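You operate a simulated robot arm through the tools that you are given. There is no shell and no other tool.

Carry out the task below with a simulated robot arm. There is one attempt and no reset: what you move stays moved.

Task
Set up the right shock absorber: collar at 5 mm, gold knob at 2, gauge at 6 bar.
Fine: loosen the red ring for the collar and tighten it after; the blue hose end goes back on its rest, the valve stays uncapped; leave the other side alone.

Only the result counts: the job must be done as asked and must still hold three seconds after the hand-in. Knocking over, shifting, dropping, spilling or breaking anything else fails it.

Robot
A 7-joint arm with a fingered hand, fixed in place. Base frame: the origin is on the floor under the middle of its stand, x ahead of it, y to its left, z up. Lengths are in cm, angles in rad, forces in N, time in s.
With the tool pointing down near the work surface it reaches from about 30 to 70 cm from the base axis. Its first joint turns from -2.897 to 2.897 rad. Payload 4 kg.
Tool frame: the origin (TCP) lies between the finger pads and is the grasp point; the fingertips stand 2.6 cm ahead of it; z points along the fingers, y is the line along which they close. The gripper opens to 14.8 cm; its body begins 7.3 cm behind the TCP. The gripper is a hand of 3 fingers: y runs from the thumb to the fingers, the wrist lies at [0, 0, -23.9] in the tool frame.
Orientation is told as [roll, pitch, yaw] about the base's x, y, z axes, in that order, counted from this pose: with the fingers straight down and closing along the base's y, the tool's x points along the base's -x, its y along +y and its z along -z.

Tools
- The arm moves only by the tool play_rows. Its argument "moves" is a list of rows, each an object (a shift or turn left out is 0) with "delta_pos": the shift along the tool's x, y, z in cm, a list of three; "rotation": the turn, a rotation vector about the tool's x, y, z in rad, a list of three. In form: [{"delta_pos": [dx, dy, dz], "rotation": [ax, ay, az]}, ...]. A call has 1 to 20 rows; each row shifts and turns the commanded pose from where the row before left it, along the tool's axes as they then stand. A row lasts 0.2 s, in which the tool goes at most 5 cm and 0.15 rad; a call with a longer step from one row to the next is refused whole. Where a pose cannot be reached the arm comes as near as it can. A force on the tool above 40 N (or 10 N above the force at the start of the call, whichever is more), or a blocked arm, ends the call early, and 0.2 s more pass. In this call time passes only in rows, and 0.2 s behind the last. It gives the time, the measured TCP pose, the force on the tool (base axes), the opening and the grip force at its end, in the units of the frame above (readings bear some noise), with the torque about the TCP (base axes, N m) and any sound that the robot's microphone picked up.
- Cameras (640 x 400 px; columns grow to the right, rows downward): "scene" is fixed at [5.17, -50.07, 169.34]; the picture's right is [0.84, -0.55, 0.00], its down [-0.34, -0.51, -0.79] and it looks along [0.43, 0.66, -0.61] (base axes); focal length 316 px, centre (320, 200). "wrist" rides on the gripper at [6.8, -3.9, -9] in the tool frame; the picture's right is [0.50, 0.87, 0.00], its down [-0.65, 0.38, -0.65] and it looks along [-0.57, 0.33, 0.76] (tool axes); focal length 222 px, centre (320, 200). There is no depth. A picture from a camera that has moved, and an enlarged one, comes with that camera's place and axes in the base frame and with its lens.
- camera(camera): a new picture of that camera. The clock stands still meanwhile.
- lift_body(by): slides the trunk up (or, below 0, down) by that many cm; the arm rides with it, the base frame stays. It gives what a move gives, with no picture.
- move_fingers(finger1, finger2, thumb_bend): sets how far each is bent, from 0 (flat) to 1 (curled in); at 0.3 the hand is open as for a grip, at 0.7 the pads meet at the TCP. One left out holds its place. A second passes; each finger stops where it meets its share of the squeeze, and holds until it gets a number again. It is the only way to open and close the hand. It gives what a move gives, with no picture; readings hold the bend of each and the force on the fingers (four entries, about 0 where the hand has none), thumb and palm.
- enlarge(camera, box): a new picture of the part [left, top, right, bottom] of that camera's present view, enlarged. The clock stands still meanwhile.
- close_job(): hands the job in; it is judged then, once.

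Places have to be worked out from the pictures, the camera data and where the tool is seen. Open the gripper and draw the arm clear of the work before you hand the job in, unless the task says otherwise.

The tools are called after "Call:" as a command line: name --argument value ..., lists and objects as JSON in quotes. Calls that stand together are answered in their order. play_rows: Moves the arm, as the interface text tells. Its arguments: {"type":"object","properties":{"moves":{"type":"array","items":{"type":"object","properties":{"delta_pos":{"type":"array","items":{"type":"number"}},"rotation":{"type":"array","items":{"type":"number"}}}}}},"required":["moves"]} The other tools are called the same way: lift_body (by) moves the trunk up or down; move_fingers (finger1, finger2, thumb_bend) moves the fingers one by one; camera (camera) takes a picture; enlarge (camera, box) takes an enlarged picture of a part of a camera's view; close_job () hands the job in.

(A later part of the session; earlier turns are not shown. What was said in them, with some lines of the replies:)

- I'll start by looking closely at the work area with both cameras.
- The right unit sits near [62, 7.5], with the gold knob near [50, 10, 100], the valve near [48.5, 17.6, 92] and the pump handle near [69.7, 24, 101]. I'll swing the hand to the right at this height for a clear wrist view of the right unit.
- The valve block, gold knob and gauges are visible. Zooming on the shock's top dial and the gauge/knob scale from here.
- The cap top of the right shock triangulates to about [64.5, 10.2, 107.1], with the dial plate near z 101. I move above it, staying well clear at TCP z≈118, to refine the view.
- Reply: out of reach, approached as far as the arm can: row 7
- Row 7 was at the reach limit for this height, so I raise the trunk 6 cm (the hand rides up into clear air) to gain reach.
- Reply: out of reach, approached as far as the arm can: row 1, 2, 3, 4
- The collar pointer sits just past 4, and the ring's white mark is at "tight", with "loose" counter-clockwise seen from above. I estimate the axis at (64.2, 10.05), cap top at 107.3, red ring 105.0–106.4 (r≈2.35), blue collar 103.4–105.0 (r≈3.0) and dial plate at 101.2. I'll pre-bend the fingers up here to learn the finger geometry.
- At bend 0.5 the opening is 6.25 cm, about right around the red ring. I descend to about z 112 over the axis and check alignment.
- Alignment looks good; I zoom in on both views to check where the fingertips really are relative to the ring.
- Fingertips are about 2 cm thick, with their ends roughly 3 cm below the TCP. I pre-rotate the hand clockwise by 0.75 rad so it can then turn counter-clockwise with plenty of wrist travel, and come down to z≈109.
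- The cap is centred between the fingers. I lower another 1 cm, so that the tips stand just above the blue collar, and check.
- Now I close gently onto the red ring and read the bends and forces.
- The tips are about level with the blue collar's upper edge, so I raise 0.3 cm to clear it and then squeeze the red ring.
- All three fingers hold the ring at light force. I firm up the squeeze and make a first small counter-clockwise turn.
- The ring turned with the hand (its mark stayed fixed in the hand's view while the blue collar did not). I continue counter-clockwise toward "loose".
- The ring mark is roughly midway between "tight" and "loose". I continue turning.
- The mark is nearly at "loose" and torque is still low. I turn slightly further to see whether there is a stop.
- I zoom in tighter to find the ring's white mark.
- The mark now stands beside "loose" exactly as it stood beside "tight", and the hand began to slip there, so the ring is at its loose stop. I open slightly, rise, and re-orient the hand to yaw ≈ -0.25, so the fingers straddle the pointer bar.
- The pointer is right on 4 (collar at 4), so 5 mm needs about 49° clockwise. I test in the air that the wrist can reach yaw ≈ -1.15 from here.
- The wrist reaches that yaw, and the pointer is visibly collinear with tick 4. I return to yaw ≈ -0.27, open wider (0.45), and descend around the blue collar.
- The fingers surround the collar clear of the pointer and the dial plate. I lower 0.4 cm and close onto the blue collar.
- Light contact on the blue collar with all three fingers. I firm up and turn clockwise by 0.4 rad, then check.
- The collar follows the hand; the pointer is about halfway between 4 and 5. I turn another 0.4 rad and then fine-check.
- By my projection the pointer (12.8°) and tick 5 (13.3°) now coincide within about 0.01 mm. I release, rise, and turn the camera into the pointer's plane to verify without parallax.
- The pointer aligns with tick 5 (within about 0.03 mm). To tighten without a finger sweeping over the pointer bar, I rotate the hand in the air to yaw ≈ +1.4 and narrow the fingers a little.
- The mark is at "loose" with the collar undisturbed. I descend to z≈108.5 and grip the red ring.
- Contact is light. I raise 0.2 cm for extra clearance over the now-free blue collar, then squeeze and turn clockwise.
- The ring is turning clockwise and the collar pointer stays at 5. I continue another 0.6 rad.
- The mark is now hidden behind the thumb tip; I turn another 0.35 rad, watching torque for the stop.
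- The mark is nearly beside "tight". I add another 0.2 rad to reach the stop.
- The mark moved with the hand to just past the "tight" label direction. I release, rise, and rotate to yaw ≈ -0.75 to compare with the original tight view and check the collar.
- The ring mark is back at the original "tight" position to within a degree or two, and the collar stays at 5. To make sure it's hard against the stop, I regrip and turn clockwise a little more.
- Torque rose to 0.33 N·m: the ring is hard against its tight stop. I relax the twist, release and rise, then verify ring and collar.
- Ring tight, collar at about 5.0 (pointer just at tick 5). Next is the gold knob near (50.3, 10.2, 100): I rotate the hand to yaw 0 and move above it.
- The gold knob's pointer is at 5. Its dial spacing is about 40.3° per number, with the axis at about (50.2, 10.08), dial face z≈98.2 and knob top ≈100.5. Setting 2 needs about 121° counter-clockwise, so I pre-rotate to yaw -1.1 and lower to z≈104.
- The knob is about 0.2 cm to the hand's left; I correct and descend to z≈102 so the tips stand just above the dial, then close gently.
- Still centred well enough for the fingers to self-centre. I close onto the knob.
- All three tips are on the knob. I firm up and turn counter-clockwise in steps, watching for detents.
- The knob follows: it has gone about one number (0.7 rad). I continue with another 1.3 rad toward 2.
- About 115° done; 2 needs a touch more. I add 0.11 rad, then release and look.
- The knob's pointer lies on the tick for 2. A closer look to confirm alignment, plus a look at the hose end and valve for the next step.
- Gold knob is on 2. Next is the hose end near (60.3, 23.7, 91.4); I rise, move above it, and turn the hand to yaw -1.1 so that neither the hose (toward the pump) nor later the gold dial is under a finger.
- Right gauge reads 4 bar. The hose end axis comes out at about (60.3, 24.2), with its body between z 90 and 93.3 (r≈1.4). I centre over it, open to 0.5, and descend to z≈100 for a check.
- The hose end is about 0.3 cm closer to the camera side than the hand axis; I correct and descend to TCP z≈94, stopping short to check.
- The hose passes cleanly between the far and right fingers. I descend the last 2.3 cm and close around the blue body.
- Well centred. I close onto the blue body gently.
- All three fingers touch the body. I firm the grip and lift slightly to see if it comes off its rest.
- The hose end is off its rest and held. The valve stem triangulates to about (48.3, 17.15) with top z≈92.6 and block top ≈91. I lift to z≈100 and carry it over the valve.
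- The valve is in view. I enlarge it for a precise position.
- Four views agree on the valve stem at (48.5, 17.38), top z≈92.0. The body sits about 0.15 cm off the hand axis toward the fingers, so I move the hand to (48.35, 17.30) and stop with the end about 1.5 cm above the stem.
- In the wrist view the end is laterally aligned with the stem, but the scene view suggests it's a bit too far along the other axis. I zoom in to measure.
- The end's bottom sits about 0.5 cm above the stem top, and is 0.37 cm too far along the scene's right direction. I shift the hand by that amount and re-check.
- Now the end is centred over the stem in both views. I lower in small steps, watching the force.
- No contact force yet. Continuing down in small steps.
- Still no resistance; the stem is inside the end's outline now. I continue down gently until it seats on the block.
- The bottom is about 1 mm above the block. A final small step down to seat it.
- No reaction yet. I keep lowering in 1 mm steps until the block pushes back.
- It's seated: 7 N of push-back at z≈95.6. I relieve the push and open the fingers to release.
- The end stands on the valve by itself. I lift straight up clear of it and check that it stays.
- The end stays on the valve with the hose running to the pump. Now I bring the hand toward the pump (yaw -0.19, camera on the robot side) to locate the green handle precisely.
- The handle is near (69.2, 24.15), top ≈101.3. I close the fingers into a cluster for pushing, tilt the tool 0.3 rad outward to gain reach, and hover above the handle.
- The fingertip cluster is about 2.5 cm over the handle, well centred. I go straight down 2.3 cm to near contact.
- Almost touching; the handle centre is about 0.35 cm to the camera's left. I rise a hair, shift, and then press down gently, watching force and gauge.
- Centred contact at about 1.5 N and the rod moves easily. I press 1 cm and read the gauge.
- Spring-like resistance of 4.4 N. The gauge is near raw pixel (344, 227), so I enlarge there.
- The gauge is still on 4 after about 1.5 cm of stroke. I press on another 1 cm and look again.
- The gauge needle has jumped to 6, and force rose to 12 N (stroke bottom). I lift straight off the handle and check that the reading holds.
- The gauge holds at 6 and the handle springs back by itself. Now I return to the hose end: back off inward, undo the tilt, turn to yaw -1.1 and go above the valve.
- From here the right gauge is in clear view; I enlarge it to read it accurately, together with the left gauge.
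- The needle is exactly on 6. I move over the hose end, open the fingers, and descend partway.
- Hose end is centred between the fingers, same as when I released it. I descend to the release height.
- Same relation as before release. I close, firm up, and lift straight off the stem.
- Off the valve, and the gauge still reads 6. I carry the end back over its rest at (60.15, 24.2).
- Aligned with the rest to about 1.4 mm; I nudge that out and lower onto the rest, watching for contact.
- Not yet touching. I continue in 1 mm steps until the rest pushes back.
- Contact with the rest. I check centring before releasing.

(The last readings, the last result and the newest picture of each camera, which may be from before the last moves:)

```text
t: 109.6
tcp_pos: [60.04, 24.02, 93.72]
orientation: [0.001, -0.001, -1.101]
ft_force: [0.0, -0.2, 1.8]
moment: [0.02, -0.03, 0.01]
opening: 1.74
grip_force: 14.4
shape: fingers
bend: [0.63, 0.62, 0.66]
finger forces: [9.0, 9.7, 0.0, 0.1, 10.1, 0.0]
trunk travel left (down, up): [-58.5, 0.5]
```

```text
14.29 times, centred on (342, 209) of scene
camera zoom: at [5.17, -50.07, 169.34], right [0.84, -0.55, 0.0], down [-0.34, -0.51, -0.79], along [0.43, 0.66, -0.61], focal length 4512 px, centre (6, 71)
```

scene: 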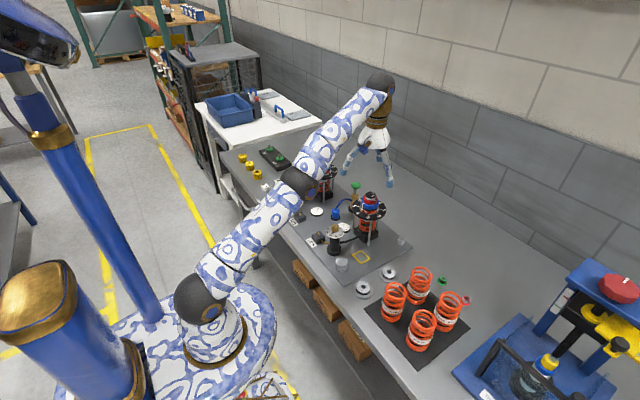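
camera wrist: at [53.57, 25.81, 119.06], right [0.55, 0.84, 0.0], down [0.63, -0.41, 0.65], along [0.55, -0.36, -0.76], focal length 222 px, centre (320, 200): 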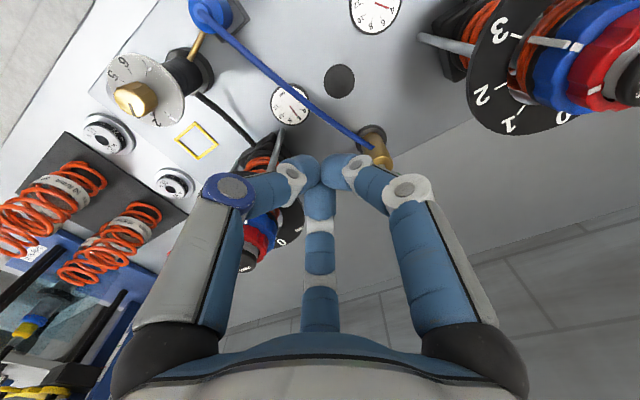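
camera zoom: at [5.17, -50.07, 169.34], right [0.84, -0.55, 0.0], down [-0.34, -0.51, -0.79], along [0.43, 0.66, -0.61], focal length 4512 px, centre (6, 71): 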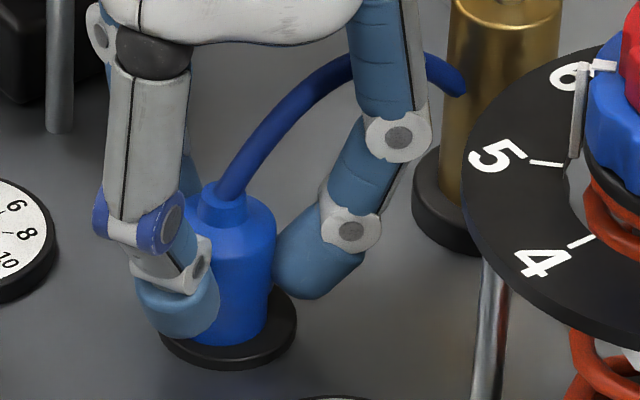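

Centred on the rest disc. I open the fingers and verify it stands.

Call:
move_fingers --finger1 0.54 --finger2 0.54 --thumb_bend 0.54

Call:
play_rows --moves '[{"delta_pos": [0, 0, -0.8]}, {"delta_pos": [0, 0, -1.5]}, {"delta_pos": [0, 0, -2.5]}, {"delta_pos": [0, 0, -2.5]}, {"delta_pos": [0, 0, -2.5]}, {"delta_pos": [0, 0, -2.5]}, {"delta_pos": [0, 0, -2.5]}, {"delta_pos": [0, 0, -2.5]}]'

Call:
camera --camera "wrist"

Call:
enlarge --camera "scene" --box '[290, 170, 400, 250]'

```text
t: 110.6
tcp_pos: [59.99, 23.91, 93.59]
orientation: [0.001, -0.001, -1.101]
ft_force: [1.0, 0.8, -0.7]
moment: [0.02, 0.01, 0.01]
opening: 4.89
grip_force: 0.0
shape: fingers
bend: [0.54, 0.54, 0.54]
finger forces: [0.1, 0.1, 0.1, 0.0, 0.0, 0.0]
trunk travel left (down, up): [-58.5, 0.5]
```

```text
t: 112.4
tcp_pos: [59.97, 24.09, 110.9]
orientation: [0.0, -0.001, -1.102]
ft_force: [-0.6, 0.2, 0.8]
moment: [-0.03, -0.02, 0.0]
opening: 4.85
grip_force: 0.1
shape: fingers
bend: [0.54, 0.54, 0.54]
finger forces: [0.1, 0.1, 0.0, 0.0, 0.1, 0.0]
trunk travel left (down, up): [-58.5, 0.5]
```

```text
taken
camera wrist: at [53.53, 28.33, 119.95], right [0.55, 0.84, 0.0], down [0.63, -0.41, 0.65], along [0.55, -0.36, -0.76], focal length 222 px, centre (320, 200)
```

wrist: 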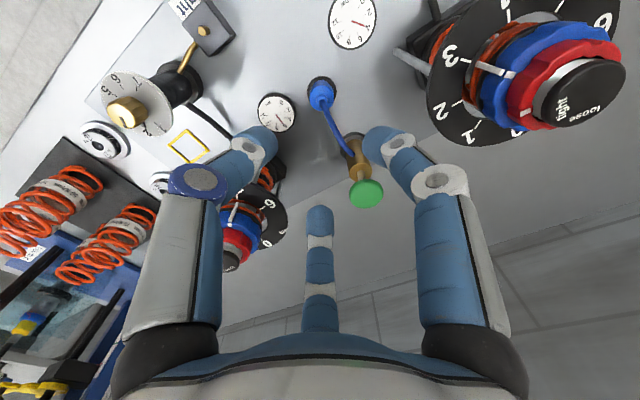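

```text
5.00 times, centred on (345, 210) of scene
camera zoom: at [5.17, -50.07, 169.34], right [0.84, -0.55, 0.0], down [-0.34, -0.51, -0.79], along [0.43, 0.66, -0.61], focal length 1579 px, centre (195, 150)
```

zoom: 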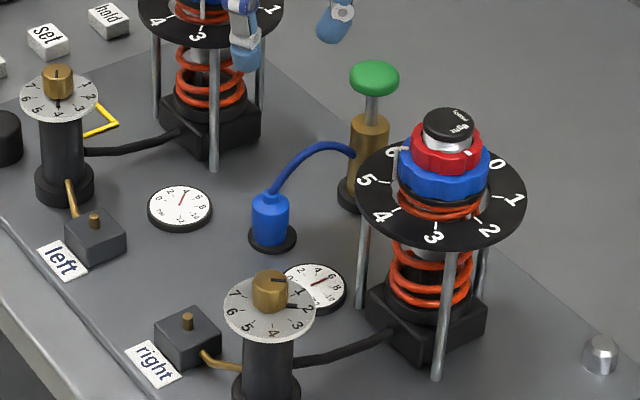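

Hose end is back on its rest and the gauge reads 6. For a final check of the collar and ring, I move above the right shock, high enough to clear its cap.

Call:
play_rows --moves '[{"delta_pos": [0, 0, -2]}, {"delta_pos": [-2.5, -2.2, 0]}, {"delta_pos": [-2.5, -2.2, 0]}, {"delta_pos": [-2.5, 0.6, 0]}, {"delta_pos": [-2.5, 0.6, 0]}, {"delta_pos": [-2.5, 0.6, 0]}, {"delta_pos": [-1.86, -0.1, 0], "rotation": [0, 0, 0.1]}, {"rotation": [0, 0, 0.1]}]'

Call:
enlarge --camera "wrist" --box '[220, 50, 420, 175]'

Call:
enlarge --camera "scene" --box '[300, 190, 400, 250]'

```text
t: 114.2
tcp_pos: [64.26, 10.0, 112.82]
orientation: [0.0, -0.001, -1.302]
ft_force: [-1.0, -0.6, -0.2]
moment: [-0.04, 0.03, 0.01]
opening: 4.86
grip_force: 0.1
shape: fingers
bend: [0.54, 0.54, 0.54]
finger forces: [0.0, 0.0, 0.0, 0.0, 0.0, 0.0]
trunk travel left (down, up): [-58.5, 0.5]
```

```text
3.20 times, centred on (320, 112) of wrist
camera zoom: at [58.66, 15.49, 121.92], right [0.7, 0.71, 0.0], down [0.54, -0.53, 0.65], along [0.47, -0.46, -0.76], focal length 711 px, centre (320, 480)
```

zoom: 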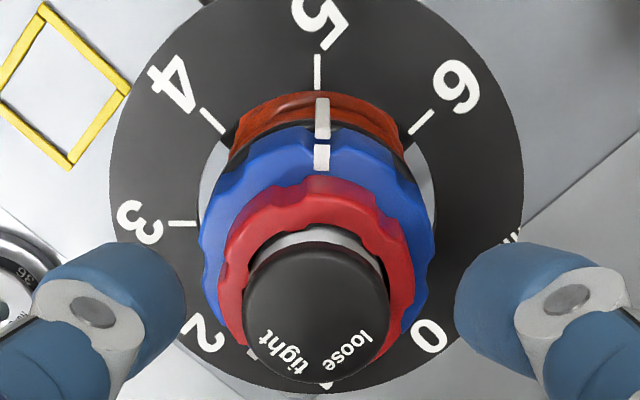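

```text
6.40 times, centred on (350, 220) of scene
camera zoom: at [5.17, -50.07, 169.34], right [0.84, -0.55, 0.0], down [-0.34, -0.51, -0.79], along [0.43, 0.66, -0.61], focal length 2021 px, centre (128, 72)
```

zoom: 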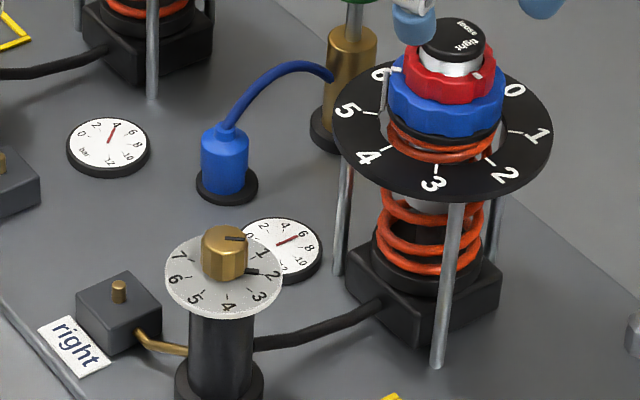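

Ring mark at "tight", collar at 5, knob at 2, gauge at 6, hose end on its rest and valve open. I now withdraw the arm up and back, and open the hand.

Call:
play_rows --moves '[{"delta_pos": [-0.56, -3.46, -1.75]}, {"delta_pos": [-0.56, -3.46, -1.75]}, {"delta_pos": [-0.56, -3.46, -1.75]}, {"delta_pos": [-0.56, -3.46, -1.75]}, {"delta_pos": [-0.56, -3.46, -1.75]}, {"delta_pos": [-0.56, -3.46, -1.75]}, {"delta_pos": [-0.56, -3.46, -1.75]}, {"delta_pos": [-0.56, -3.46, -1.75]}]'

Call:
move_fingers --finger1 0.3 --finger2 0.3 --thumb_bend 0.3

Call:
camera --camera "scene"

Call:
enlarge --camera "scene" --box '[230, 140, 420, 280]'

Call:
enlarge --camera "scene" --box '[330, 180, 400, 235]'

```text
t: 116.0
tcp_pos: [38.57, -1.71, 127.0]
orientation: [0.003, 0.001, -1.301]
ft_force: [0.6, -0.6, -0.3]
moment: [0.03, -0.03, -0.03]
opening: 4.87
grip_force: 0.0
shape: fingers
bend: [0.54, 0.54, 0.54]
finger forces: [0.0, 0.0, 0.0, 0.0, 0.0, 0.0]
trunk travel left (down, up): [-58.5, 0.5]
```

```text
t: 117.0
tcp_pos: [38.56, -1.64, 127.04]
orientation: [0.001, -0.002, -1.302]
ft_force: [1.2, -0.2, -0.1]
moment: [-0.01, 0.02, -0.03]
opening: 12.64
grip_force: 0.1
shape: fingers
bend: [0.3, 0.3, 0.3]
finger forces: [0.0, 0.0, 0.0, 0.1, 0.1, 0.0]
trunk travel left (down, up): [-58.5, 0.5]
```

```text
taken
```

scene: 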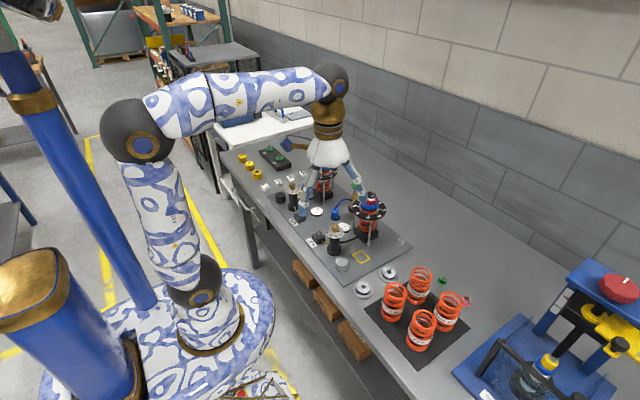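

```text
2.86 times, centred on (325, 210) of scene
camera zoom: at [5.17, -50.07, 169.34], right [0.84, -0.55, 0.0], down [-0.34, -0.51, -0.79], along [0.43, 0.66, -0.61], focal length 902 px, centre (306, 171)
```

zoom: 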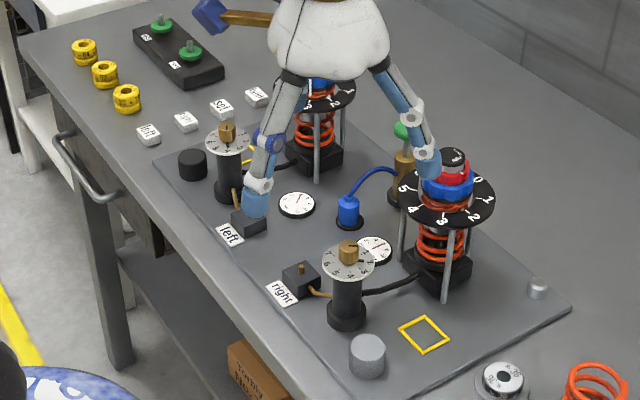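

```text
7.27 times, centred on (365, 208) of scene
camera zoom: at [5.17, -50.07, 169.34], right [0.84, -0.55, 0.0], down [-0.34, -0.51, -0.79], along [0.43, 0.66, -0.61], focal length 2297 px, centre (-7, 146)
```

zoom: 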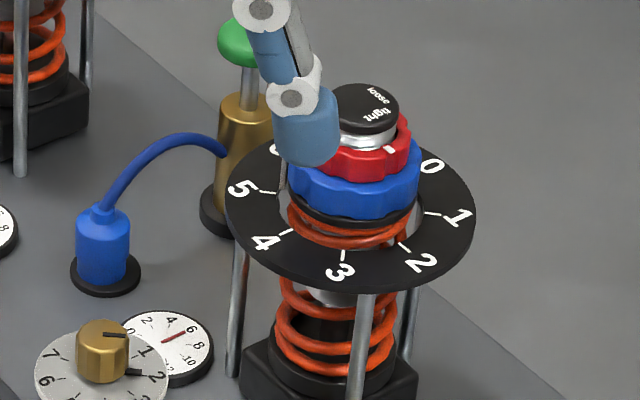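

Everything reads as required: collar at 5 mm with the ring tight, gold knob at 2, gauge at 6 bar, hose end on its rest, right valve uncapped, left side untouched. The hand is open and clear of the work, so I hand in the job.

Call:
close_job

```text
The job is handed in.
```

I set up the right shock absorber as asked and handed it in. I don't have the judge's result.

| Item | Final state |
|---|---|
| Collar | 5 mm. In the last check the pointer sat about 2° past the tick, so roughly 5.0–5.05 mm. |
| Red ring | Loosened for the collar, then tightened until it hit its stop. Its mark is at "tight". |
| Gold knob | 2 |
| Gauge | 6 bar. One full pump stroke took it from 4 to 6, and it held after the hose came off. |
| Blue hose end | Back on its rest |
| Right valve | Left uncapped |
| Left side | Not touched |

I left the collar's small offset alone, because correcting it would have meant loosening the ring again. The hand was open and clear of the work when I handed in.
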